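You operate a simulated robot arm through the tools that you are given. There is no shell and no other tool.

You run a simulated robot arm. Do the job below in one go: nothing can be reset, and whatever is moved stays where it is left.

JOB
Check that the safety pin catches the drop weight, then release the weight from 200 mm.
Fine: shut the guard, wind up to the green band, pin, release; hook it on again and draw the pin out.
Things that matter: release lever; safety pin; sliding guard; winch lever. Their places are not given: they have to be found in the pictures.

The check looks at the end state, three seconds after you hand in, the way a careful person would. Anything else that was tipped, shoved, dropped, spilled or broken makes it a failure.

ROBOT AND FRAMES
A 6-joint arm with a two-finger gripper, fixed in place. Base frame: the origin is at the foot of the arm, x ahead of it, y to its left, z up. Readings come in cm, rad, newtons and seconds.
Its first joint turns from -2.897 to 2.897 rad. Payload 2.45 kg.
The TCP is the grasp point between the finger pads, 2 cm short of the fingertips. In the tool frame z runs along the fingers and y along their closing line. Largest opening 14 cm; the body of the gripper starts 16.8 cm behind the TCP.
Orientation is that of the tool frame in the base frame, as a unit quaternion [x, y, z, w]. With the fingers straight down and closing along the base's y, the tool's x points along the base's -x, its y along +y and its z along -z.

CONTROLS
- The arm moves only by the tool play_rows. Its argument "series" is a list of rows, each an object (a shift or turn left out is 0, a gripper value left out holds the last) with "offset": the shift along the base's x, y, z in units of 200 mm (1.0 is 200 mm), a list of three; "angular": the turn, a rotation vector about the base's x, y, z in units of 180 degrees (1.0 is 180 degrees), a list of three; "jaw": the gripper command, from -1 (fully open) to 1 (shut), values between in proportion. In form: [{"offset": [tx, ty, tz], "angular": [rx, ry, rz], "jaw": jaw}, ...]. A call has 1 to 20 rows; each row is the pose to reach, as a shift and turn from the pose commanded when the call began. A call with a number of a shift or a turn outside -1 to 1 is refused whole. Rows are played at 5 a second. More than 5 cm and 0.15 rad between two rows, or a gripper value outside its range, and nothing of the call is played. Where a pose cannot be reached the arm comes as near as it can. A force on the tool above 90 N (or 10 N above the force at the start of the call, whichever is more), or a blocked arm, ends the call early, and 0.2 s more pass. Each finger travels about 4.5 cm/s and halts on what it meets, pressing with about 21 N; the grip force reading is that of the motor and also rises with nothing between the fingers. The clock runs only during rows and for 0.2 s after the last one: add rows that repeat a pose to give the fingers time. The reply holds the time, the measured pose of the TCP, the force on the tool along the base axes, the opening and the grip force, in the units named above and with some noise, with the torque about the TCP (base axes, N m) and any sound that the robot's microphone picked up.
- Cameras (640 x 400 px; columns grow to the right, rows downward): "scene" is fixed at [5.02, 50.09, 148.76]; the picture's right is [-0.54, -0.84, 0.00], its down [-0.25, 0.16, -0.96] and it looks along [0.81, -0.51, -0.29] (base axes); focal length 332 px, centre (320, 200). "wrist" rides on the gripper at [7.8, 1.1, -20.9] in the tool frame; the picture's right is [-0.14, 0.99, 0.00], its down [-0.92, -0.13, -0.37] and it looks along [-0.37, -0.05, 0.93] (tool axes); focal length 280 px, centre (320, 200).
- snapshot(camera): a new picture of that camera. The clock stands still meanwhile.
- measure_at(camera, pixels): for up to 12 pixels [column, row] of the newest picture of that camera ("zoom" is the newest enlarged one), the place [x, y, z] in the base frame of the surface seen there, good to about 0.3 cm. The clock stands still meanwhile.
- inspect(camera, box): a new picture of the part [left, top, right, bottom] of that camera's present view, enlarged. The clock stands still meanwhile.
- close_job(): hands the job in; it is judged then, once.

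Open the gripper and draw the arm clear of the work before you hand the job in, unless the task says otherwise.

The tools are called after "Call:" by a JSON object that holds its "method" and its "body". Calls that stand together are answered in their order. play_rows: Moves the arm, as the interface text tells. Its arguments: {"type":"object","properties":{"series":{"type":"array"}},"required":["series"]} The other tools are called the same way: snapshot (camera) takes a picture; measure_at (camera, pixels) gives the place of the surface under pixels of a picture; inspect (camera, box) takes an enlarged picture of a part of a camera's view; close_job () hands the job in.

At the start:

```text
t: 0.0
tcp_pos: [67.38, -7.52, 142.09]
tcp_rot: [0.001, 1.0, 0.001, 0.001]
ft_force: [0.2, -0.4, -0.2]
ft_torque: [-0.01, -0.02, -0.03]
opening: 14.01
finger_force: 0.0
```

scene: 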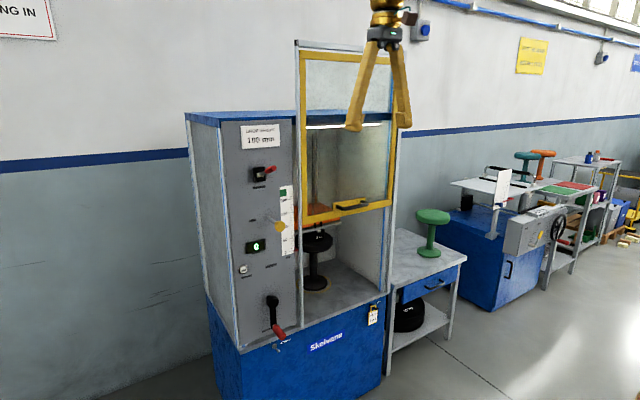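
wrist: 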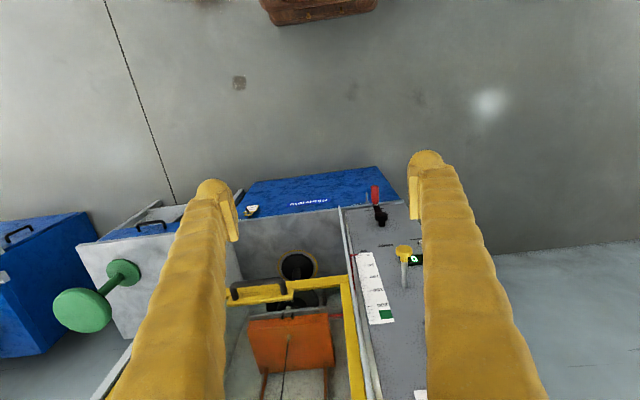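

The scene picture shows a drop tester with a grey panel at columns 220-300 and a guard with a yellow frame at 300-395. I'll enlarge both areas before doing anything.

Call:
{"method": "inspect", "body": {"camera": "scene", "box": [220, 110, 320, 172]}}

Call:
{"method": "inspect", "body": {"camera": "scene", "box": [220, 172, 320, 235]}}

Call:
{"method": "inspect", "body": {"camera": "scene", "box": [220, 230, 320, 293]}}

Call:
{"method": "inspect", "body": {"camera": "scene", "box": [220, 285, 400, 397]}}

Call:
{"method": "inspect", "body": {"camera": "scene", "box": [290, 30, 420, 300]}}

```text
6.40 times, centred on (270, 141) of scene
```

zoom: 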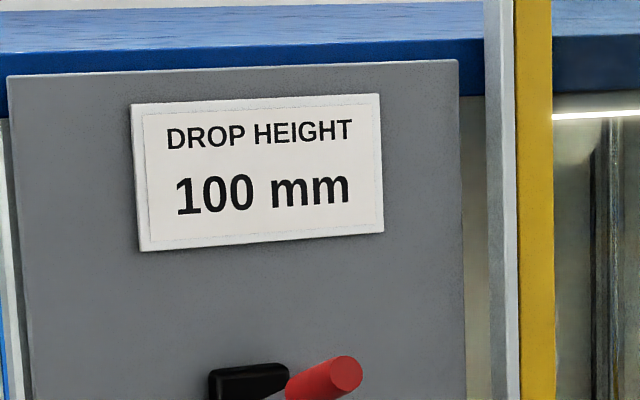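

```text
6.35 times, centred on (270, 204) of scene
```

zoom: 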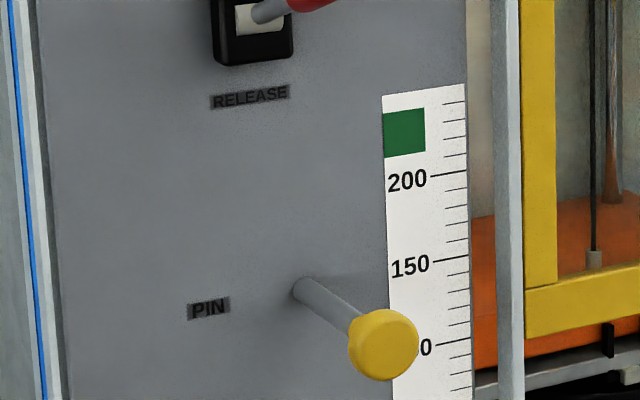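

```text
6.35 times, centred on (270, 262) of scene
```

zoom: 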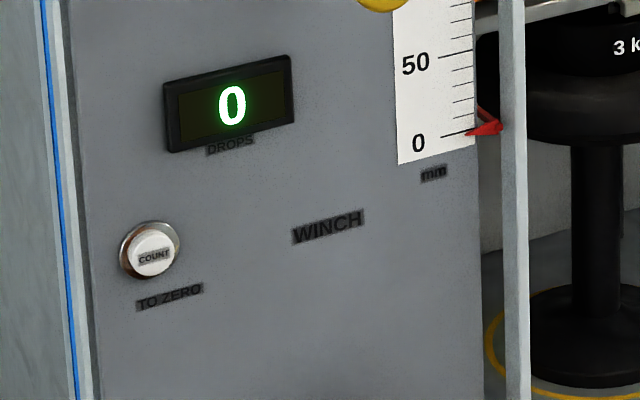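

```text
3.56 times, centred on (310, 341) of scene
```

zoom: 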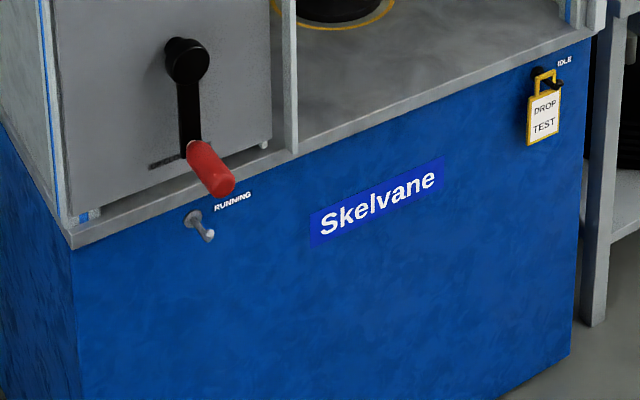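

```text
1.48 times, centred on (355, 165) of scene
```

zoom: 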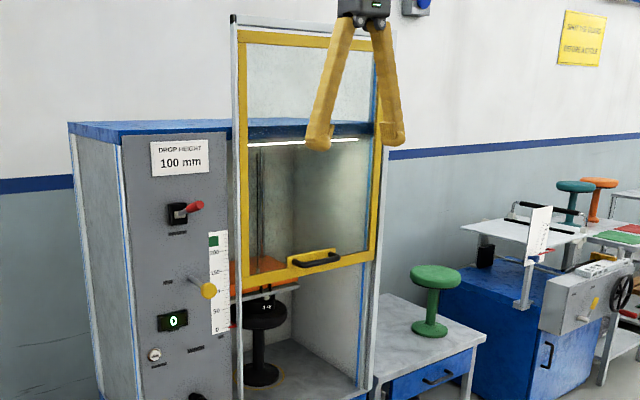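

The sign on the panel says a drop height of 100 mm, while the scale has a green band just above 200. Before planning I'll read the wall notices and the other labels.

Call:
{"method": "inspect", "body": {"camera": "scene", "box": [505, 30, 560, 80]}}

Call:
{"method": "inspect", "body": {"camera": "scene", "box": [0, 0, 80, 50]}}

Call:
{"method": "inspect", "body": {"camera": "scene", "box": [440, 140, 640, 265]}}

Call:
{"method": "inspect", "body": {"camera": "scene", "box": [400, 0, 480, 50]}}

Call:
{"method": "inspect", "body": {"camera": "scene", "box": [290, 190, 400, 300]}}

Call:
{"method": "inspect", "body": {"camera": "wrist", "box": [220, 160, 440, 400]}}

```text
8.00 times, centred on (532, 55) of scene
```

zoom: 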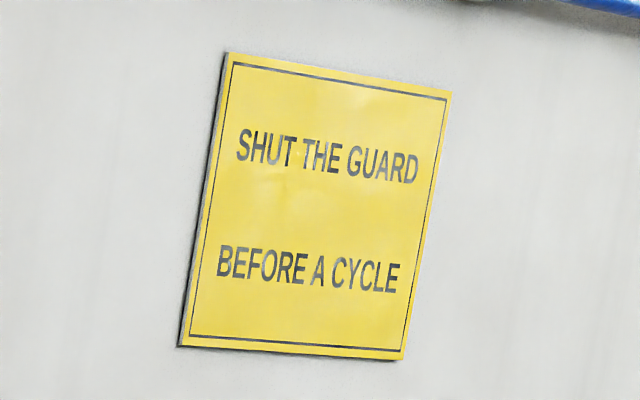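

```text
8.00 times, centred on (40, 25) of scene
```

zoom: 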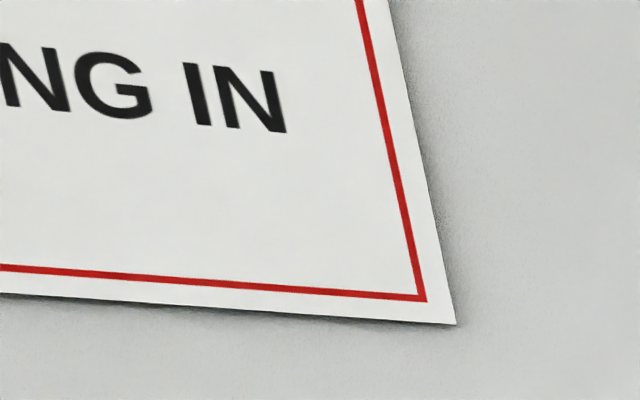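

```text
3.20 times, centred on (540, 202) of scene
```

zoom: 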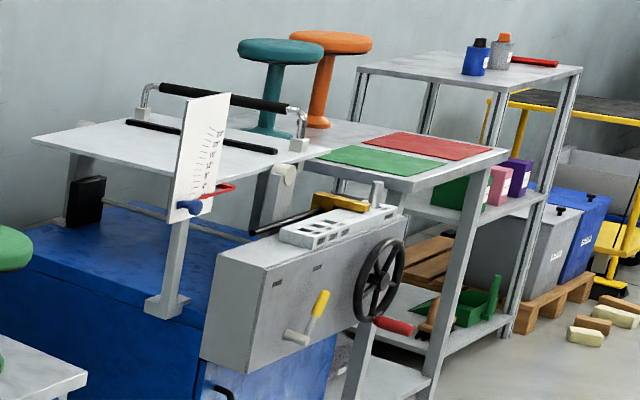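

```text
8.00 times, centred on (440, 25) of scene
```

zoom: 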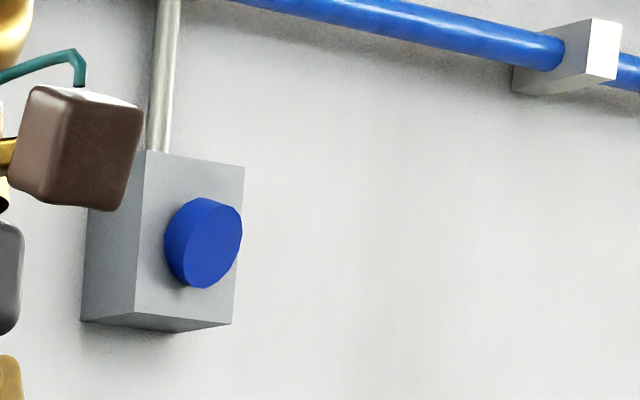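

```text
3.64 times, centred on (345, 245) of scene
```

zoom: 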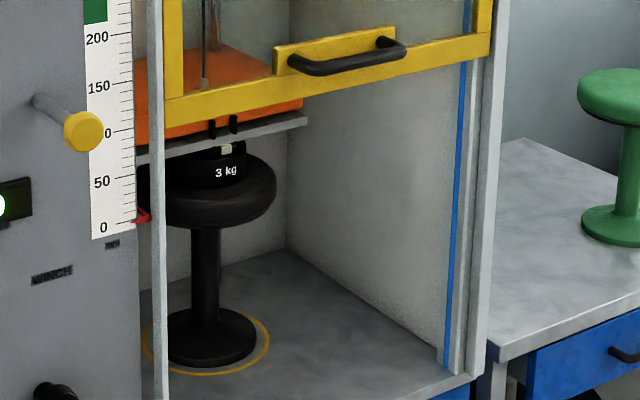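

```text
1.67 times, centred on (330, 280) of wrist
```

zoom: 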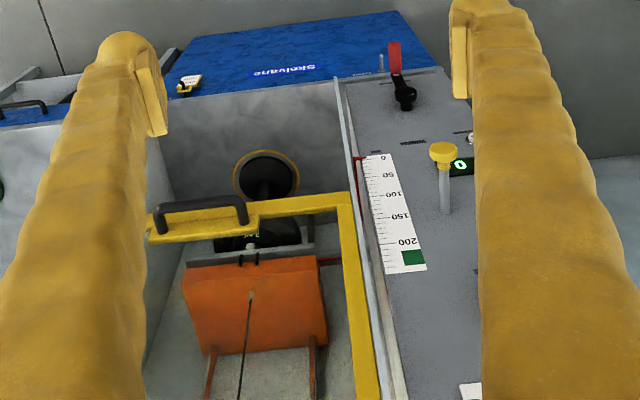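

The task comes down to the panel, the guard and the winch, so I'll measure their points: release lever (270,170), pin knob (281,226), winch crank hub (272,300) and red grip (279,331), guard handle (352,208), and panel corners.

Call:
{"method": "snapshot", "body": {"camera": "scene"}}

Call:
{"method": "measure_at", "body": {"camera": "scene", "pixels": [[273, 168], [258, 173], [281, 226], [268, 218], [273, 300], [279, 331], [240, 200], [240, 310], [292, 300], [345, 209], [366, 205], [385, 206]]}}

Call:
{"method": "measure_at", "body": {"camera": "scene", "pixels": [[303, 100], [393, 100], [303, 222], [288, 192], [284, 250], [297, 320], [387, 295], [318, 245], [298, 48], [391, 60], [373, 315], [281, 341]]}}

Call:
{"method": "inspect", "body": {"camera": "scene", "box": [240, 160, 300, 200]}}

Call:
{"method": "measure_at", "body": {"camera": "zoom", "pixels": [[190, 100], [230, 140], [270, 120], [325, 95], [355, 90], [150, 200], [490, 290], [520, 300]]}}

```text
taken
```

scene: 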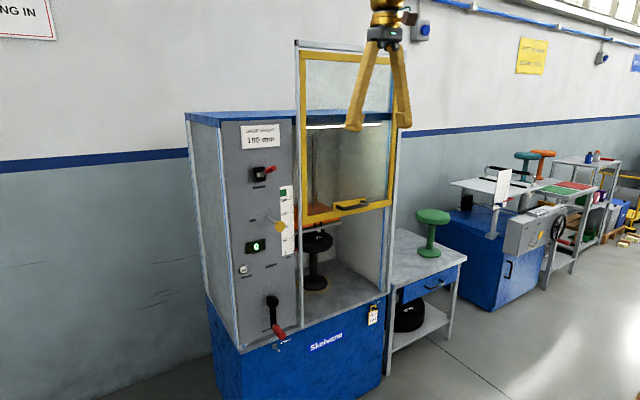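

```text
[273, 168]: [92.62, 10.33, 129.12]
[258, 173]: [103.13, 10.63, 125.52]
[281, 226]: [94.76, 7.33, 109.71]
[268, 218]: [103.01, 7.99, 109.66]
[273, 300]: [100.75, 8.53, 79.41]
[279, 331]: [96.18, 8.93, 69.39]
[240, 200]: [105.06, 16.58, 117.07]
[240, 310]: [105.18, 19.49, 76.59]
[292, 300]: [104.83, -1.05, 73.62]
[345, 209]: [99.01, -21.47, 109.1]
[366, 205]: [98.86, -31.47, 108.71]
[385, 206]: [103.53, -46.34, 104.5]
```

```text
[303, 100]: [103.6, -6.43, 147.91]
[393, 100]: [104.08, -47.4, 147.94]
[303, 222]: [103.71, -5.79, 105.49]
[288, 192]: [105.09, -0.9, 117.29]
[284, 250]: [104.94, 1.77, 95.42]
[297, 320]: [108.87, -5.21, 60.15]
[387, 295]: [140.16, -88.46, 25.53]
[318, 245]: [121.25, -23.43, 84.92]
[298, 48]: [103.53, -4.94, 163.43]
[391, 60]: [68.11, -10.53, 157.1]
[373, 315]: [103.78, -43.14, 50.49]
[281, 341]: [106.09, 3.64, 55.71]
```

```text
10.00 times, centred on (270, 180) of scene
```

zoom: 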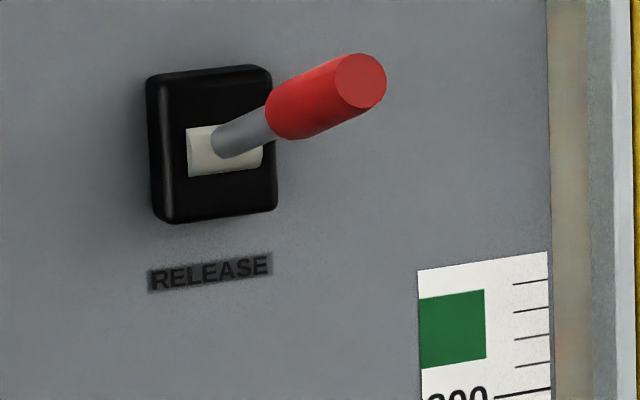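

```text
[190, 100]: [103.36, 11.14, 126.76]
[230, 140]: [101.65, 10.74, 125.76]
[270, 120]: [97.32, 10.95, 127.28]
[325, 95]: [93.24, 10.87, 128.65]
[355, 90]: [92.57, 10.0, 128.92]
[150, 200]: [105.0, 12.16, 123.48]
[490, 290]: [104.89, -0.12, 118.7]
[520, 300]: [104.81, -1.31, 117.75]
```

Here is the layout so far:
- **Panel:** it lies at x≈105 and faces the arm.
- **Release lever:** its tip is near (92.6,10.3,129).
- **Pin knob:** it is near (94.8,7.3,109.7).
- **Winch:** the hub is at (100.7,8.5,79.4) and the grip at (96,8.9,69.4).
- **Guard handle:** it is near x=99, y -21 to -31, z 109.

Next I tilt the tool to point along +x, shut the fingers and move in front of the guard handle.

Call:
{"method": "play_rows", "body": {"series": [{"offset": [0.05, -0.08, -0.067], "angular": [0, -0.042, 0], "jaw": 1}, {"offset": [0.1, -0.16, -0.133], "angular": [0, -0.083, 0]}, {"offset": [0.15, -0.24, -0.2], "angular": [0, -0.125, 0]}, {"offset": [0.2, -0.32, -0.267], "angular": [0, -0.167, 0]}, {"offset": [0.25, -0.4, -0.333], "angular": [0, -0.208, 0]}, {"offset": [0.3, -0.48, -0.4], "angular": [0, -0.25, 0]}, {"offset": [0.35, -0.56, -0.467], "angular": [0, -0.292, 0]}, {"offset": [0.4, -0.64, -0.533], "angular": [0, -0.333, 0]}, {"offset": [0.45, -0.72, -0.6], "angular": [0, -0.375, 0]}, {"offset": [0.5, -0.8, -0.667], "angular": [0, -0.417, 0]}, {"offset": [0.55, -0.88, -0.733], "angular": [0, -0.458, 0]}, {"offset": [0.6, -0.95, -0.8], "angular": [0, -0.5, 0]}, {"offset": [0.6, -0.95, -0.8], "angular": [0, -0.5, 0]}]}}

Call:
{"method": "snapshot", "body": {"camera": "wrist"}}

Call:
{"method": "snapshot", "body": {"camera": "scene"}}

```text
t: 2.8
tcp_pos: [79.43, -26.46, 126.05]
tcp_rot: [0.0, 0.707, 0.0, 0.707]
ft_force: [0.0, 1.1, -1.0]
ft_torque: [0.0, -0.02, 0.0]
opening: 0.01
finger_force: 21.8
```

```text
taken
```

wrist: 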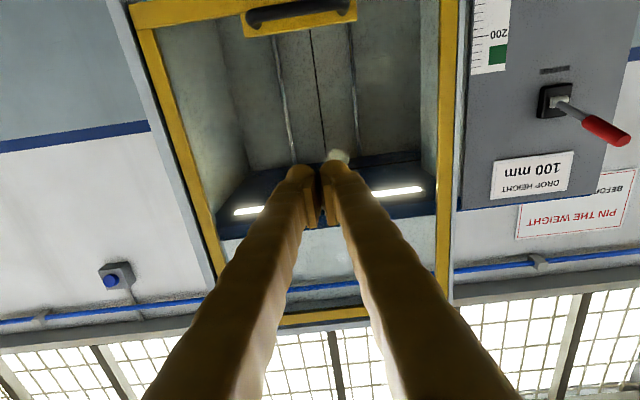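

```text
taken
```

scene: 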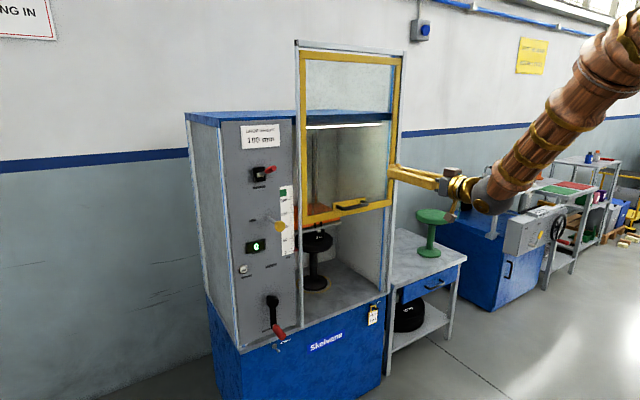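

The tool is horizontal and the wrist view shows the guard handle at about (300,10). I'll measure the handle more precisely from both cameras.

Call:
{"method": "measure_at", "body": {"camera": "wrist", "pixels": [[252, 17], [265, 14], [300, 8], [330, 4], [346, 6], [280, 28], [320, 22]]}}

Call:
{"method": "inspect", "body": {"camera": "scene", "box": [325, 185, 395, 229]}}

Call:
{"method": "measure_at", "body": {"camera": "zoom", "pixels": [[105, 205], [140, 222], [200, 217], [260, 208], [320, 195], [360, 180], [200, 170], [200, 240], [100, 290], [330, 135]]}}

```text
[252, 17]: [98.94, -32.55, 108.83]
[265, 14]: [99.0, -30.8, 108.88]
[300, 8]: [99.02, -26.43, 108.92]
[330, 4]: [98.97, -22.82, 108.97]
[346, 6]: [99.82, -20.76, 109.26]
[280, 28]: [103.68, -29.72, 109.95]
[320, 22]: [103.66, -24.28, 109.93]
```

```text
9.09 times, centred on (360, 207) of scene
```

zoom: 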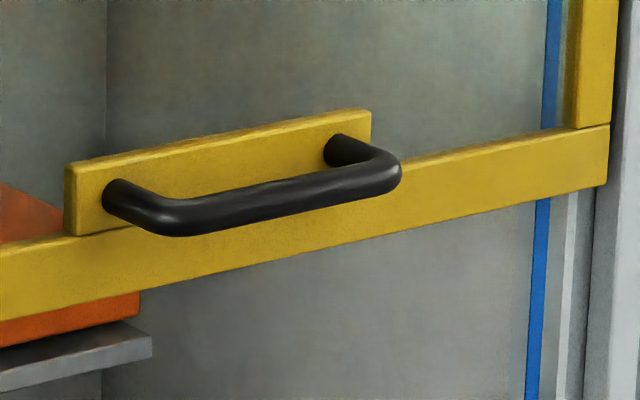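

```text
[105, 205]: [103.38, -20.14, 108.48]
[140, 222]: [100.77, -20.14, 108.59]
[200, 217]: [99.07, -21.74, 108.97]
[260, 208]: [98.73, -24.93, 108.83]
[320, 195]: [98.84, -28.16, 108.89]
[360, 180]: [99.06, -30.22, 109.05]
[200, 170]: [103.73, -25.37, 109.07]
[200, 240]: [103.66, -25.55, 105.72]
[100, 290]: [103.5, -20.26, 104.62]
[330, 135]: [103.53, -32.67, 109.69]
```

The handle bar is centred near (99.6,-26.5,109) with a gap of about 3 cm behind it. I'll bring the shut fingers in just above it (TCP x≈99.3, z≈113.5) so I can push the guard down.

Call:
{"method": "play_rows", "body": {"series": [{"offset": [0.1, 0, -0.1]}, {"offset": [0.25, 0, -0.25]}, {"offset": [0.4, 0, -0.4]}, {"offset": [0.55, 0, -0.55]}, {"offset": [0.7, 0, -0.6]}, {"offset": [0.85, 0, -0.62]}, {"offset": [0.95, 0, -0.62]}, {"offset": [0.99, 0, -0.62]}, {"offset": [0.99, 0, -0.62]}]}}

Call:
{"method": "inspect", "body": {"camera": "scene", "box": [305, 165, 425, 240]}}

```text
t: 4.8
tcp_pos: [99.25, -26.42, 113.6]
tcp_rot: [0.0, 0.707, -0.001, 0.707]
ft_force: [0.3, -0.5, -0.8]
ft_torque: [0.02, 0.01, 0.0]
opening: 0.0
finger_force: 21.4
```

```text
5.33 times, centred on (365, 202) of scene
```

zoom: 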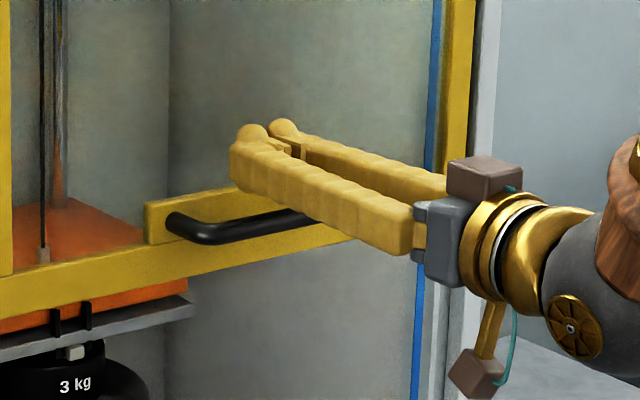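

The fingers sit just above the handle bar without touching it. Now I push down slowly over about 10 cm and watch the force.

Call:
{"method": "play_rows", "body": {"series": [{"offset": [0, 0, -0.1]}, {"offset": [0, 0, -0.17]}, {"offset": [0, 0, -0.24]}, {"offset": [0, 0, -0.31]}, {"offset": [0, 0, -0.38]}, {"offset": [0, 0, -0.45]}, {"offset": [0, 0, -0.5]}]}}

Call:
{"method": "snapshot", "body": {"camera": "scene"}}

```text
t: 6.4
tcp_pos: [99.18, -26.39, 103.64]
tcp_rot: [0.001, 0.707, 0.0, 0.707]
ft_force: [-0.1, -0.2, -0.4]
ft_torque: [0.01, -0.02, -0.02]
opening: 0.02
finger_force: 29.4
```

```text
taken
```

scene: 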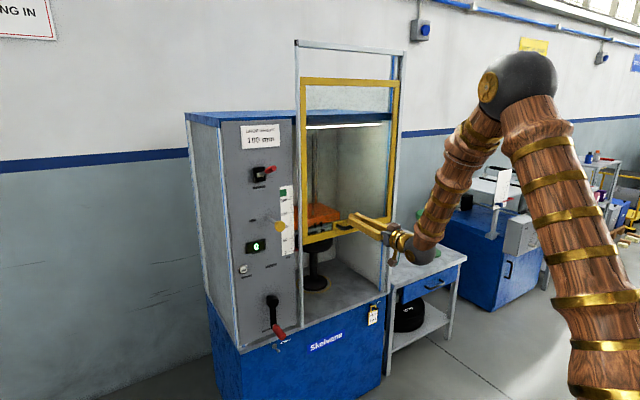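

The guard slid down with the fingers and stays where it was left. I'll keep pushing it down in moderate steps.

Call:
{"method": "play_rows", "body": {"series": [{"offset": [0, 0, -0.1]}, {"offset": [0, 0, -0.2]}, {"offset": [0, 0, -0.3]}, {"offset": [0, 0, -0.4]}, {"offset": [0, 0, -0.5]}, {"offset": [0, 0, -0.6]}, {"offset": [0, 0, -0.7]}, {"offset": [0, 0, -0.8]}, {"offset": [0, 0, -0.9]}, {"offset": [0, 0, -1.0]}]}}

Call:
{"method": "snapshot", "body": {"camera": "scene"}}

```text
t: 8.6
tcp_pos: [100.33, -27.5, 84.69]
tcp_rot: [0.01, 0.71, 0.019, 0.704]
ft_force: [0.0, 0.4, -0.3]
ft_torque: [0.0, 0.03, -0.03]
opening: 0.0
finger_force: 29.3
out of reach, approached as far as the arm can: row 6, 7, 8, 9, 10
```

```text
taken
```

scene: 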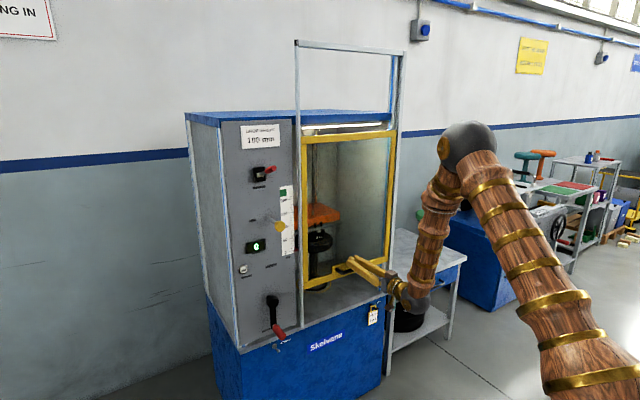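

The guard is roughly halfway down, and the arm reports out of reach with the tool level this low. I'll lift slightly off the bar and pitch the tool about 40° down, so the wrist can reach lower.

Call:
{"method": "play_rows", "body": {"series": [{"offset": [0, 0, 0.1]}, {"offset": [0, 0, 0.2]}, {"offset": [0, 0, 0.2], "angular": [0, 0.04, 0]}, {"offset": [0, 0, 0.2], "angular": [0, 0.08, 0]}, {"offset": [0, 0, 0.2], "angular": [0, 0.12, 0]}, {"offset": [0, 0, 0.2], "angular": [0, 0.16, 0]}, {"offset": [0, 0, 0.2], "angular": [0, 0.2, 0]}, {"offset": [0, 0, 0.2], "angular": [0, 0.22, 0]}, {"offset": [0, 0, 0.2], "angular": [0, 0.22, 0]}]}}

Call:
{"method": "snapshot", "body": {"camera": "wrist"}}

Call:
{"method": "inspect", "body": {"camera": "scene", "box": [290, 220, 450, 320]}}

```text
t: 10.6
tcp_pos: [100.13, -27.59, 88.65]
tcp_rot: [0.001, 0.905, -0.001, 0.425]
ft_force: [0.4, -0.4, 0.1]
ft_torque: [0.04, 0.0, 0.0]
opening: 0.0
finger_force: 29.3
out of reach, approached as far as the arm can: row 1, 2
```

```text
taken
```

wrist: 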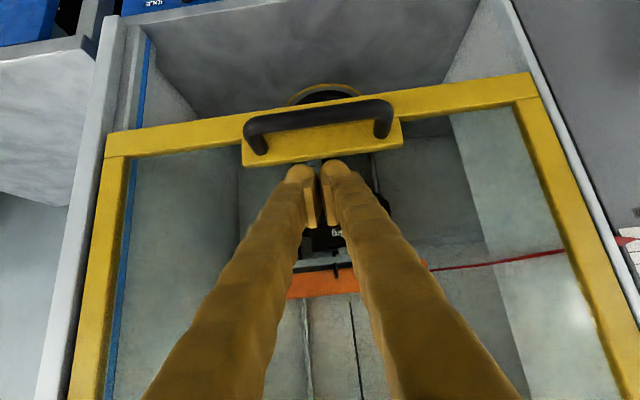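

```text
4.00 times, centred on (370, 270) of scene
```

zoom: 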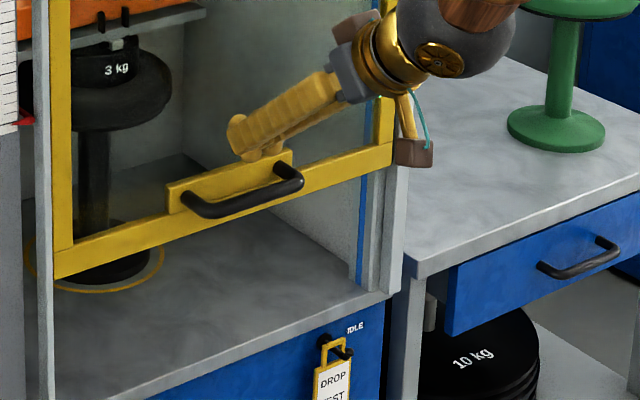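

The tool is now pitched about 40° down with the tips above the plate, and the handle is visible at (315,120) in the wrist view. I'll measure the handle, the sill and the side table edge before pushing on.

Call:
{"method": "measure_at", "body": {"camera": "zoom", "pixels": [[215, 205], [285, 185], [190, 205], [60, 270], [330, 310], [120, 380], [440, 265], [600, 195], [335, 345], [560, 135]]}}

Call:
{"method": "measure_at", "body": {"camera": "wrist", "pixels": [[315, 118], [260, 128], [380, 110], [260, 155], [300, 30], [118, 140]]}}

```text
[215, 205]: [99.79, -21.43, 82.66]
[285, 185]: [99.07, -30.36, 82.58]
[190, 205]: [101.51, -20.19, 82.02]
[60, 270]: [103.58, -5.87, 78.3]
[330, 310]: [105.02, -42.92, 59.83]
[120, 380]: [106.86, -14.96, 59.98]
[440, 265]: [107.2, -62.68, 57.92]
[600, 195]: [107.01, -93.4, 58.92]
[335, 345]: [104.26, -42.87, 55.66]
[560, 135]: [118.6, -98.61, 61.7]
```

```text
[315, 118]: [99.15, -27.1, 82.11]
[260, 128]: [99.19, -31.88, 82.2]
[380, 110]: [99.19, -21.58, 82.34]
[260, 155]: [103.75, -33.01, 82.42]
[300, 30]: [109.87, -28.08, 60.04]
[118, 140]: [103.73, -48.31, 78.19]
```

The handle is now at z≈82.3 and the guard bottom at about 78, while the sill is at 60. I'll push it another 18–19 cm down.

Call:
{"method": "play_rows", "body": {"series": [{"offset": [0, 0.03, -0.1]}, {"offset": [0, 0.06, -0.2]}, {"offset": [0, 0.06, -0.28]}, {"offset": [0, 0.06, -0.36]}, {"offset": [0, 0.06, -0.44]}, {"offset": [0, 0.06, -0.52]}, {"offset": [0, 0.06, -0.6]}, {"offset": [0, 0.06, -0.68]}, {"offset": [0, 0.06, -0.76]}, {"offset": [0, 0.06, -0.84]}, {"offset": [0, 0.06, -0.92]}]}}

Call:
{"method": "inspect", "body": {"camera": "scene", "box": [280, 200, 440, 320]}}

Call:
{"method": "snapshot", "body": {"camera": "wrist"}}

```text
t: 13.0
tcp_pos: [100.2, -26.12, 70.27]
tcp_rot: [-0.001, 0.905, 0.0, 0.426]
ft_force: [0.2, -1.0, -0.3]
ft_torque: [0.03, 0.03, -0.01]
opening: 0.0
finger_force: 29.4
```

```text
3.33 times, centred on (360, 260) of scene
```

zoom: 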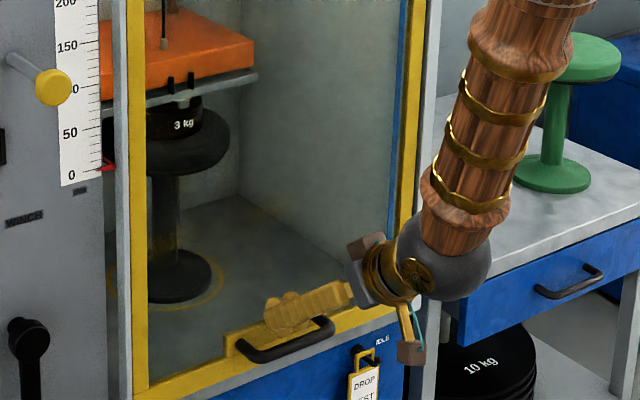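

```text
taken
```

wrist: 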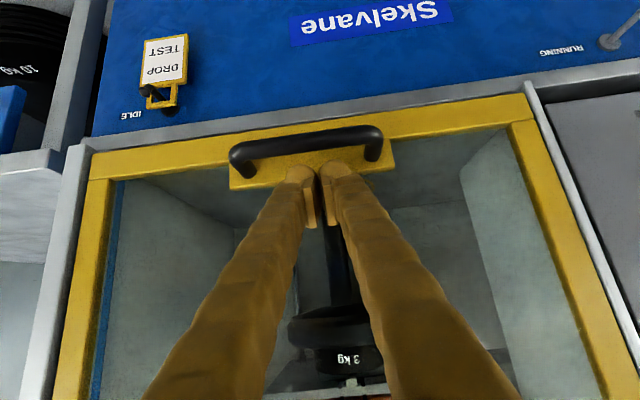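

The guard is almost at the sill, so I'll press further down in small steps until it stops.

Call:
{"method": "play_rows", "body": {"series": [{"offset": [0, 0, -0.04]}, {"offset": [0, 0, -0.08]}, {"offset": [0, 0, -0.11]}, {"offset": [0, 0, -0.14]}, {"offset": [0, 0, -0.17]}, {"offset": [0, 0, -0.2]}]}}

Call:
{"method": "snapshot", "body": {"camera": "wrist"}}

Call:
{"method": "inspect", "body": {"camera": "scene", "box": [290, 240, 410, 330]}}

```text
t: 14.1
tcp_pos: [100.99, -26.48, 68.6]
tcp_rot: [0.0, 0.901, -0.003, 0.434]
ft_force: [6.8, -0.5, 3.0]
ft_torque: [0.01, -0.12, -0.05]
opening: 0.0
finger_force: 29.3
stopped in row 5: the force on the tool passed its limit at 97 N (the readings are from after the stop); the commanded pose is now the measured one
```

```text
taken
```

wrist: 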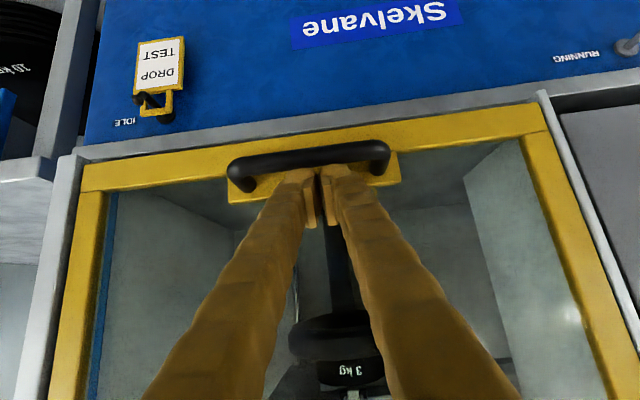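

```text
4.44 times, centred on (350, 285) of scene
```

zoom: 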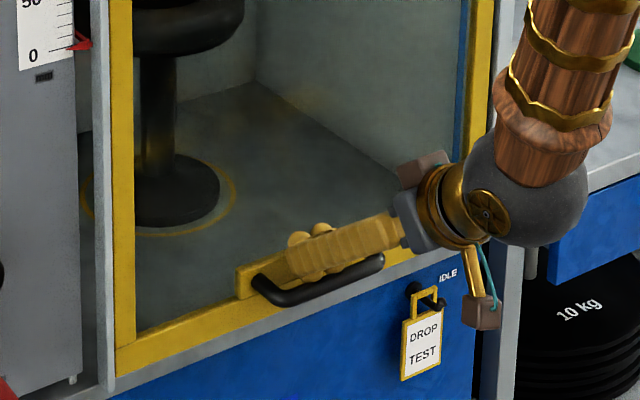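

The push stopped at 97 N with the handle low, which suggests the guard is at its bottom stop. I'll measure the guard's bottom edge against the sill to check.

Call:
{"method": "measure_at", "body": {"camera": "zoom", "pixels": [[122, 365], [120, 372], [230, 330], [230, 338], [265, 290], [372, 262], [60, 385]]}}

Call:
{"method": "measure_at", "body": {"camera": "wrist", "pixels": [[310, 155], [200, 152], [200, 145], [200, 138], [430, 120], [430, 112]]}}

```text
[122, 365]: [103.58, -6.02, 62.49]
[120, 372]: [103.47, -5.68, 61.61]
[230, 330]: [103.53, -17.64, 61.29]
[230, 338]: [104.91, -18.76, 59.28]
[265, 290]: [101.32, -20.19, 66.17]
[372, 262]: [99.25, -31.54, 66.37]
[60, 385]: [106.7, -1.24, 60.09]
```

```text
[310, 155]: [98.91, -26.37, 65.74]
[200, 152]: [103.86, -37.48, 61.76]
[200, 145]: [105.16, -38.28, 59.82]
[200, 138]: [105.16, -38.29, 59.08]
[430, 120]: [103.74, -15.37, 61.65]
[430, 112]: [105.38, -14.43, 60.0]
```

The guard edge is at about 61.4 against a sill of 60, so either it has stopped there or my fingertips jammed on the plate (TCP x drifted to 101). I'll lift, come back 1.3 cm and push again to see whether the handle goes lower.

Call:
{"method": "play_rows", "body": {"series": [{"offset": [0, 0, 0.1]}, {"offset": [-0.065, 0, 0.1]}, {"offset": [-0.065, 0, 0.05]}, {"offset": [-0.065, 0, 0.02]}, {"offset": [-0.065, 0, -0.01]}, {"offset": [-0.065, 0, -0.04]}, {"offset": [-0.065, 0, -0.07]}, {"offset": [-0.065, 0, -0.1]}, {"offset": [-0.065, 0, -0.13]}, {"offset": [-0.065, 0, -0.16]}]}}

Call:
{"method": "snapshot", "body": {"camera": "wrist"}}

Call:
{"method": "inspect", "body": {"camera": "scene", "box": [290, 240, 410, 330]}}

Call:
{"method": "measure_at", "body": {"camera": "zoom", "pixels": [[122, 365], [120, 372], [230, 330], [230, 338], [265, 290], [372, 262], [60, 385]]}}

```text
t: 15.4
tcp_pos: [100.05, -26.41, 68.87]
tcp_rot: [-0.002, 0.898, -0.003, 0.44]
ft_force: [2.9, 0.2, 8.9]
ft_torque: [0.05, -0.04, 0.06]
opening: 0.6
finger_force: 29.3
stopped in row 6: the force on the tool passed its limit at 99 N (the readings are from after the stop); the commanded pose is now the measured one
```

```text
taken
```

wrist: 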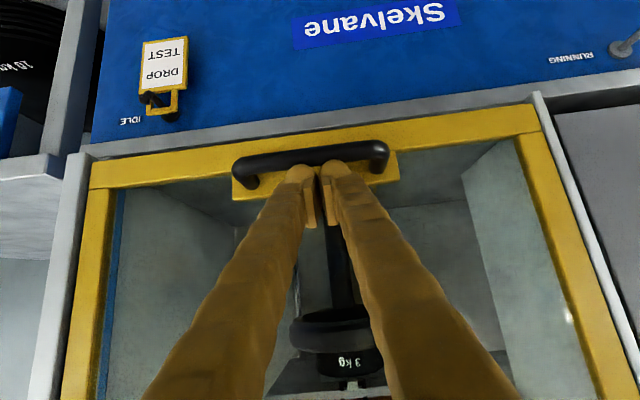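

```text
4.44 times, centred on (350, 285) of scene
```

zoom: 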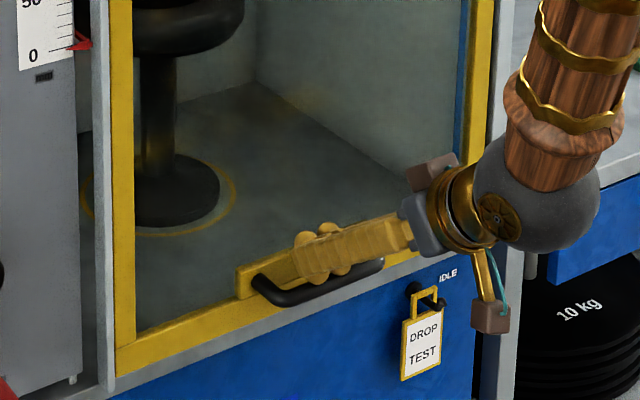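

```text
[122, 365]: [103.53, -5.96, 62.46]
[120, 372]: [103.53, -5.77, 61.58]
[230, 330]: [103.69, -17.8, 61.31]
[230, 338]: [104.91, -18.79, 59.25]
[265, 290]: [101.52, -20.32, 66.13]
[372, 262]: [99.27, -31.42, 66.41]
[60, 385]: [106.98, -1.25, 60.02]
```

With pushes at two positions the guard edge stays at the same place, so it is hard against its stop and shut. I'll lift off, back away and go towards the winch lever at y≈9.

Call:
{"method": "play_rows", "body": {"series": [{"offset": [0, 0, 0.1]}, {"offset": [-0.05, 0, 0.2]}, {"offset": [-0.2, 0, 0.2]}, {"offset": [-0.4, 0, 0.2]}, {"offset": [-0.6, 0.1, 0.2]}, {"offset": [-0.8, 0.2, 0.2]}, {"offset": [-0.9, 0.4, 0.2]}, {"offset": [-0.9, 0.6, 0.2]}, {"offset": [-0.9, 0.8, 0.2]}, {"offset": [-0.9, 0.97, 0.2]}, {"offset": [-0.9, 0.97, 0.2]}]}}

Call:
{"method": "snapshot", "body": {"camera": "wrist"}}

Call:
{"method": "inspect", "body": {"camera": "scene", "box": [225, 280, 325, 345]}}

Call:
{"method": "measure_at", "body": {"camera": "zoom", "pixels": [[300, 125], [320, 110], [300, 180], [310, 230], [320, 260], [345, 300], [375, 350], [390, 375]]}}

```text
t: 17.8
tcp_pos: [82.97, -8.22, 74.22]
tcp_rot: [0.005, 0.902, 0.032, 0.43]
ft_force: [0.3, 0.0, 0.5]
ft_torque: [0.04, -0.02, 0.03]
opening: 0.0
finger_force: 29.6
out of reach, approached as far as the arm can: row 6, 7, 8, 9, 10, 11
```

```text
taken
```

wrist: 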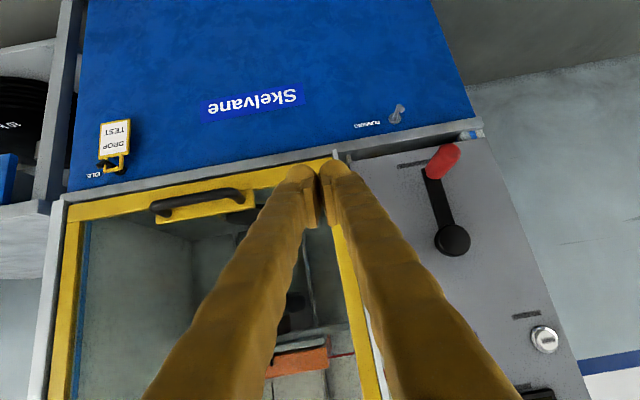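

```text
6.15 times, centred on (275, 312) of scene
```

zoom: 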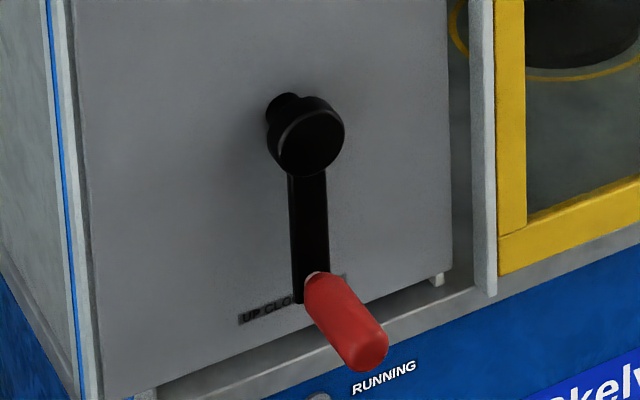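

```text
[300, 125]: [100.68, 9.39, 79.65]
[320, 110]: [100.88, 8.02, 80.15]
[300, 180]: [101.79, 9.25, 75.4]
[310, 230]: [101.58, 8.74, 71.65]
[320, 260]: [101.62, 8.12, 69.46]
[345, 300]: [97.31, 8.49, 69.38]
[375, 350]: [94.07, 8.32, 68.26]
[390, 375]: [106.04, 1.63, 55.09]
```

The winch label starts with "UP CLO…", and the grip is a red handle along x, roughly x 94–100 at (y 8.6, z 69.2). I'll raise the arm to a reachable spot in front of the winch, half open the jaw and look again.

Call:
{"method": "play_rows", "body": {"series": [{"offset": [0.05, 0, 0.15], "jaw": 0}, {"offset": [0.1, 0.1, 0.3]}, {"offset": [0.15, 0.2, 0.45]}, {"offset": [0.2, 0.3, 0.6]}, {"offset": [0.2, 0.45, 0.6]}, {"offset": [0.2, 0.6, 0.6]}, {"offset": [0.2, 0.78, 0.6]}, {"offset": [0.2, 0.78, 0.6]}, {"offset": [0.2, 0.78, 0.6]}]}}

Call:
{"method": "snapshot", "body": {"camera": "wrist"}}

Call:
{"method": "snapshot", "body": {"camera": "scene"}}

```text
t: 19.8
tcp_pos: [87.4, 3.64, 87.09]
tcp_rot: [-0.01, 0.905, 0.061, 0.422]
ft_force: [-0.1, 0.1, 0.4]
ft_torque: [0.0, -0.01, 0.01]
opening: 7.01
finger_force: 0.0
out of reach, approached as far as the arm can: row 4, 5, 6, 7, 8, 9
```

```text
taken
```

wrist: 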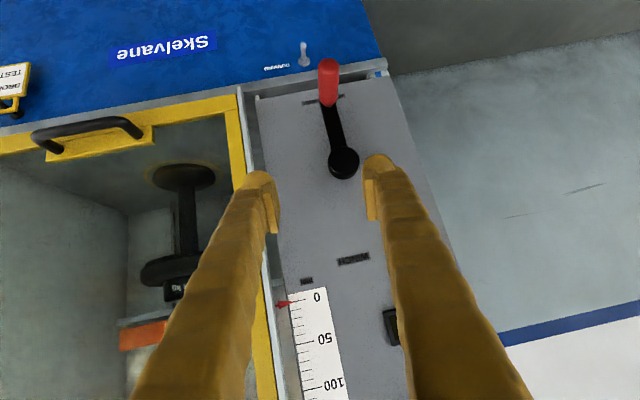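

```text
taken
```

scene: 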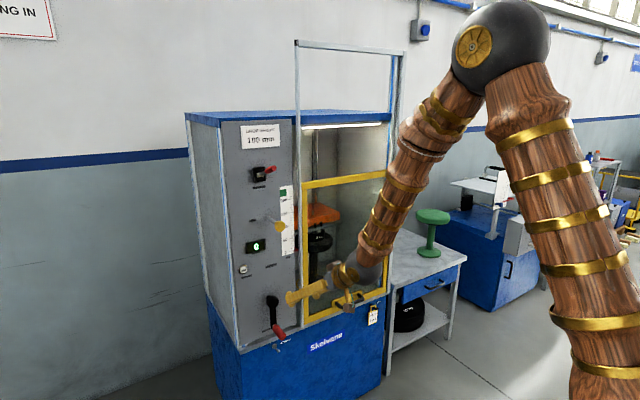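

The pose is out of reach with the tool this level, because the wrist is bent too far close in. I'll pitch the tool another 15° down and see whether the target in front of the crank becomes reachable.

Call:
{"method": "play_rows", "body": {"series": [{"offset": [0, 0, 0], "angular": [0, 0.04, 0]}, {"offset": [0, 0, 0], "angular": [0, 0.083, 0]}, {"offset": [0, 0, 0], "angular": [0, 0.083, 0]}]}}

Call:
{"method": "snapshot", "body": {"camera": "wrist"}}

```text
t: 20.6
tcp_pos: [87.38, 3.65, 87.02]
tcp_rot: [-0.003, 0.95, 0.064, 0.306]
ft_force: [0.4, 1.3, -0.2]
ft_torque: [0.01, 0.01, -0.01]
opening: 7.01
finger_force: 0.0
out of reach, approached as far as the arm can: row 2
```

```text
taken
```

wrist: 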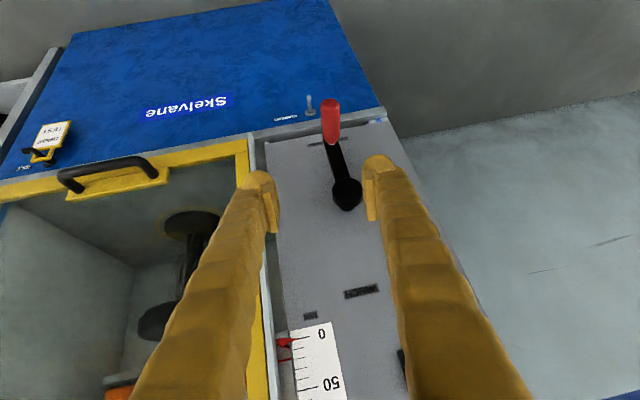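

The steeper pitch works, with the tool about 54° down and slightly yawed. I'll correct the yaw and move to about (88.5, 8.6, 84), first measuring the grip in the wrist view at (330,120).

Call:
{"method": "measure_at", "body": {"camera": "wrist", "pixels": [[329, 102], [330, 112], [331, 122], [332, 132], [333, 141], [323, 120], [339, 120], [346, 195], [340, 165]]}}

Call:
{"method": "play_rows", "body": {"series": [{"offset": [0.02, 0.1, -0.05], "angular": [-0.019, 0, -0.007]}, {"offset": [0.05, 0.2, -0.1], "angular": [-0.038, 0, -0.0143]}, {"offset": [0.06, 0.25, -0.15], "angular": [-0.038, 0, -0.0143]}, {"offset": [0.06, 0.25, -0.15], "angular": [-0.038, 0, -0.0143]}]}}

Call:
{"method": "snapshot", "body": {"camera": "wrist"}}

```text
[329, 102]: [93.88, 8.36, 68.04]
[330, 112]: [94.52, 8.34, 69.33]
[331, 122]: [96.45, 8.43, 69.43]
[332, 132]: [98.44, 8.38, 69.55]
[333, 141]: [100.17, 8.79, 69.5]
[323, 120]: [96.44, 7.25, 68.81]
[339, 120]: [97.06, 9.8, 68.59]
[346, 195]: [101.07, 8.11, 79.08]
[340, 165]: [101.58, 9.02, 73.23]
```

```text
t: 21.6
tcp_pos: [88.73, 8.48, 84.19]
tcp_rot: [0.004, 0.954, -0.002, 0.301]
ft_force: [-0.1, 0.9, -0.7]
ft_torque: [0.01, 0.02, 0.01]
opening: 6.98
finger_force: 0.1
out of reach, approached as far as the arm can: row 1, 2
```

```text
taken
```

wrist: 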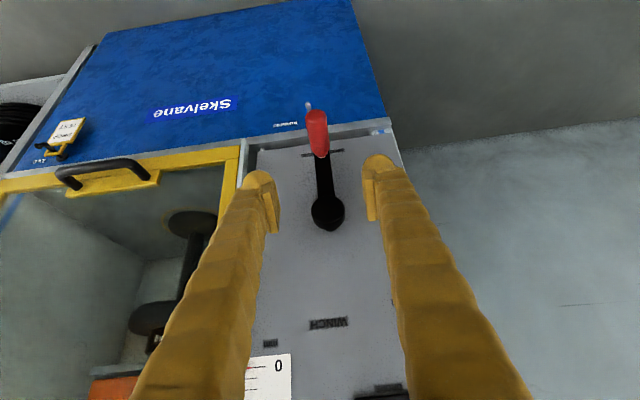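

The grip is centred at about (y 8.5, z 68.2), spans x 94–100.3 and is 2.6 cm thick. I'll descend along the tool axis so the open fingers straddle it, then close.

Call:
{"method": "play_rows", "body": {"series": [{"offset": [0.045, 0, -0.18], "jaw": 0}, {"offset": [0.09, 0, -0.36]}, {"offset": [0.165, 0, -0.467]}, {"offset": [0.24, 0, -0.573]}, {"offset": [0.315, 0, -0.68]}, {"offset": [0.38, 0, -0.785]}, {"offset": [0.38, 0, -0.785]}]}}

Call:
{"method": "snapshot", "body": {"camera": "wrist"}}

Call:
{"method": "inspect", "body": {"camera": "scene", "box": [220, 260, 340, 350]}}

```text
t: 23.2
tcp_pos: [96.16, 8.52, 68.41]
tcp_rot: [0.002, 0.954, -0.002, 0.301]
ft_force: [0.3, 0.0, 0.5]
ft_torque: [-0.02, -0.03, -0.02]
opening: 7.02
finger_force: 0.0
```

```text
taken
```

wrist: 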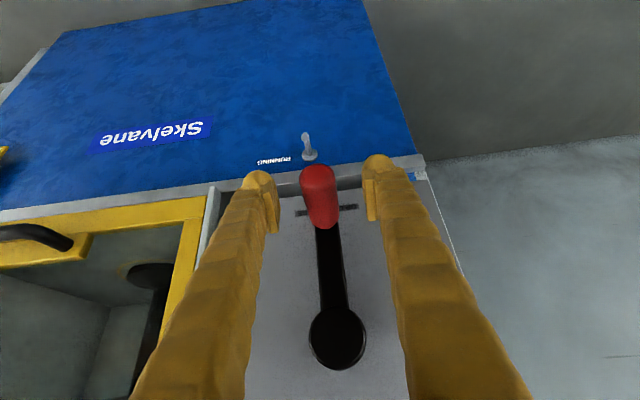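

```text
4.44 times, centred on (280, 305) of scene
```

zoom: 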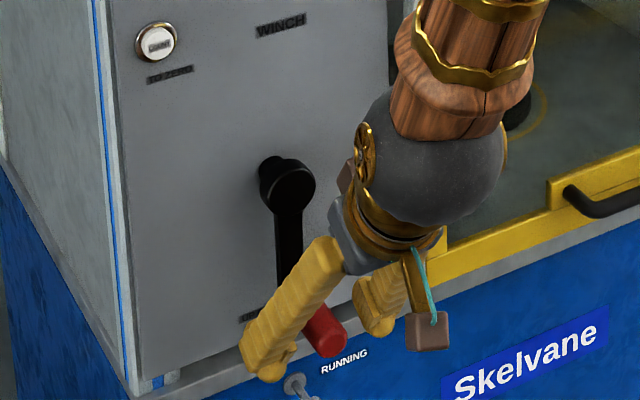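

The fingers straddle the red grip, seen at (319,197) in the wrist view. I'll close on it.

Call:
{"method": "play_rows", "body": {"series": [{"jaw": 1}, {"jaw": 1}, {"jaw": 1}, {"jaw": 1}, {"jaw": 1}]}}

Call:
{"method": "snapshot", "body": {"camera": "wrist"}}

```text
t: 24.4
tcp_pos: [96.31, 8.42, 68.44]
tcp_rot: [0.002, 0.954, -0.002, 0.301]
ft_force: [1.8, -0.4, -2.2]
ft_torque: [-0.01, -0.03, 0.02]
opening: 2.64
finger_force: 44.8
```

```text
taken
```

wrist: 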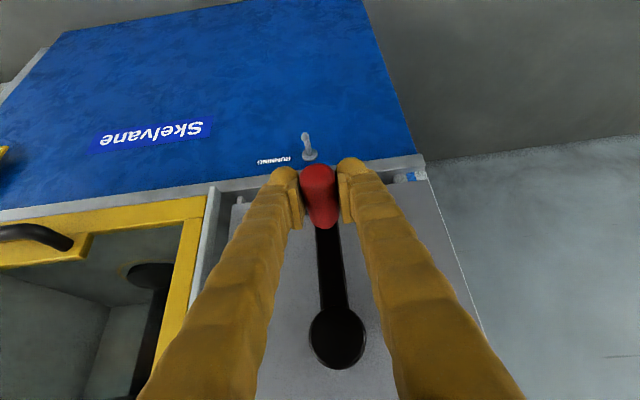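

Gripped at 2.64 cm with 45 N. Now I turn the crank clockwise as seen facing the panel, from the bottom towards +y, through 30° to feel the load.

Call:
{"method": "play_rows", "body": {"series": [{"offset": [0, 0.057, 0.003]}, {"offset": [0, 0.113, 0.012]}, {"offset": [0, 0.168, 0.027]}, {"offset": [0, 0.222, 0.047]}, {"offset": [0, 0.2725, 0.073]}, {"offset": [0, 0.2725, 0.073]}]}}

Call:
{"method": "snapshot", "body": {"camera": "wrist"}}

Call:
{"method": "inspect", "body": {"camera": "scene", "box": [240, 190, 400, 310]}}

```text
t: 25.8
tcp_pos: [96.31, 13.94, 69.96]
tcp_rot: [0.003, 0.954, -0.003, 0.3]
ft_force: [-9.1, -18.5, -3.9]
ft_torque: [-0.14, 0.12, -0.14]
opening: 2.67
finger_force: 45.4
```

```text
taken
```

wrist: 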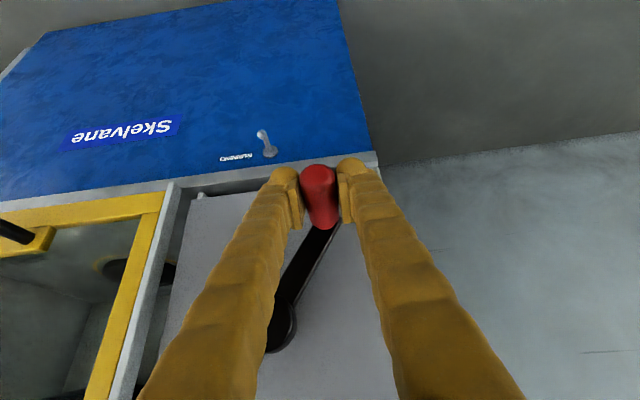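

```text
3.33 times, centred on (320, 250) of scene
```

zoom: 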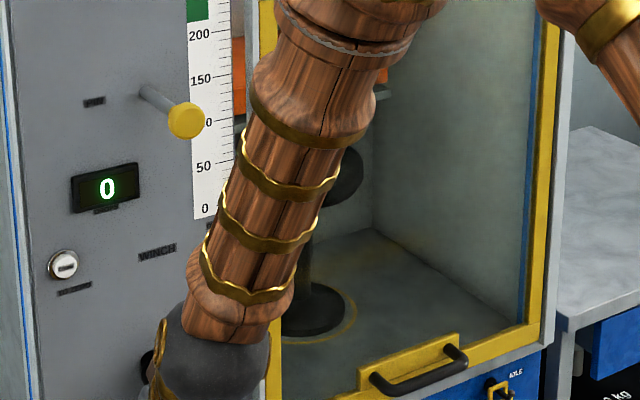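

It moves with about 18 N of tangential load, and the red grip is still seated between the pads. I'll continue the arc to 90°.

Call:
{"method": "play_rows", "body": {"series": [{"offset": [0, 0.048, 0.031]}, {"offset": [0, 0.092, 0.067]}, {"offset": [0, 0.1325, 0.107]}, {"offset": [0, 0.168, 0.152]}, {"offset": [0, 0.1995, 0.1995]}, {"offset": [0, 0.225, 0.25]}, {"offset": [0, 0.246, 0.3035]}, {"offset": [0, 0.2605, 0.3585]}, {"offset": [0, 0.2695, 0.415]}, {"offset": [0, 0.2725, 0.472]}]}}

Call:
{"method": "snapshot", "body": {"camera": "wrist"}}

Call:
{"method": "snapshot", "body": {"camera": "scene"}}

```text
t: 27.6
tcp_pos: [96.25, 18.56, 76.63]
tcp_rot: [0.004, 0.954, -0.006, 0.301]
ft_force: [-3.8, -7.1, 3.2]
ft_torque: [-0.13, -0.04, 1.51]
opening: 2.37
finger_force: 44.8
stopped in row 8: the force on the tool passed its limit at 96 N (the readings are from after the stop); the commanded pose is now the measured one
```

```text
taken
```

wrist: 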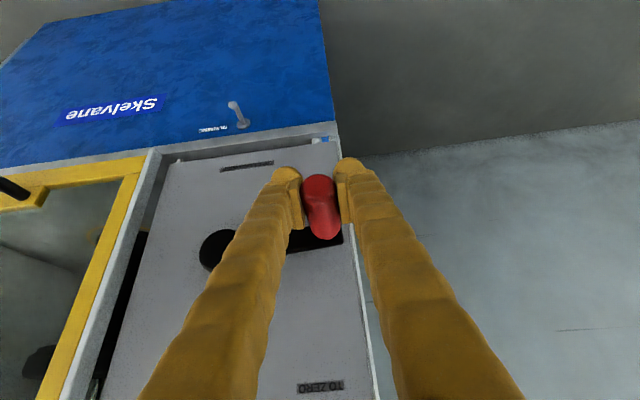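

```text
taken
```

scene: 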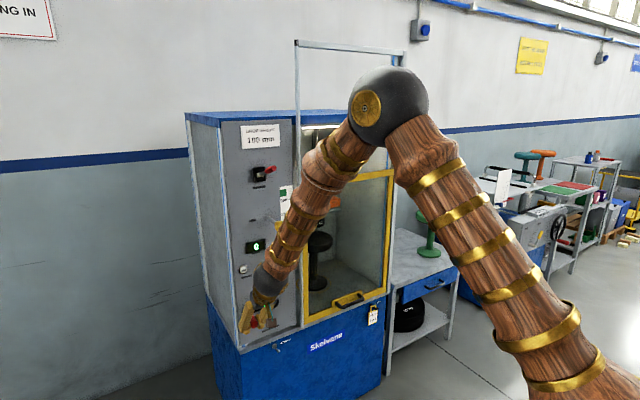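

The call stopped at 96 N near 80°, so my radius is probably too large (y 18.56 where I commanded more). I'll measure the hub and the grip to refine the circle.

Call:
{"method": "measure_at", "body": {"camera": "wrist", "pixels": [[217, 250], [203, 250], [218, 232], [215, 266], [315, 240], [335, 238], [322, 195], [312, 190], [325, 225], [330, 200]]}}

Call:
{"method": "inspect", "body": {"camera": "wrist", "box": [180, 140, 400, 290]}}

Call:
{"method": "inspect", "body": {"camera": "scene", "box": [230, 250, 330, 345]}}

```text
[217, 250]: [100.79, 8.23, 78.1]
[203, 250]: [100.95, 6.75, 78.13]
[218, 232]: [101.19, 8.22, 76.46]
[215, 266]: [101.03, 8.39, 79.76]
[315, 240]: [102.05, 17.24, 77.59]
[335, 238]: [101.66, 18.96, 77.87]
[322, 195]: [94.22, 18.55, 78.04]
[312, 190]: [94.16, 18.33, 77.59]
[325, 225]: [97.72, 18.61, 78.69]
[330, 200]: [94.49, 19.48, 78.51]
```

```text
2.67 times, centred on (290, 215) of wrist
```

zoom: 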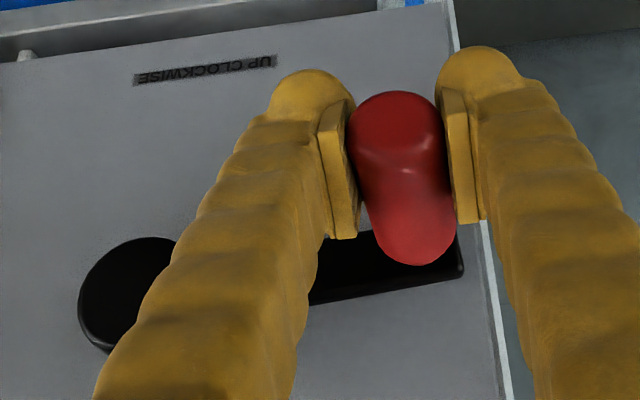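

```text
4.21 times, centred on (280, 298) of scene
```

zoom: 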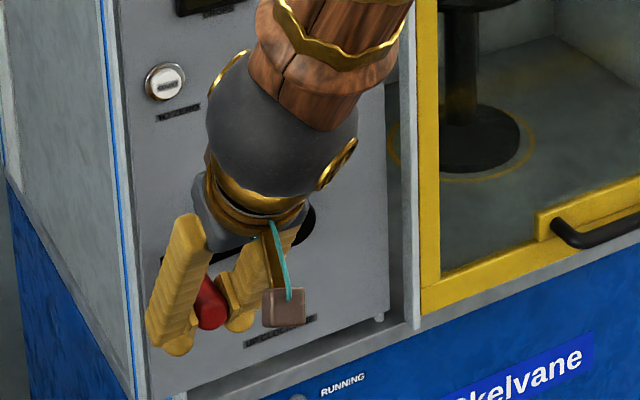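

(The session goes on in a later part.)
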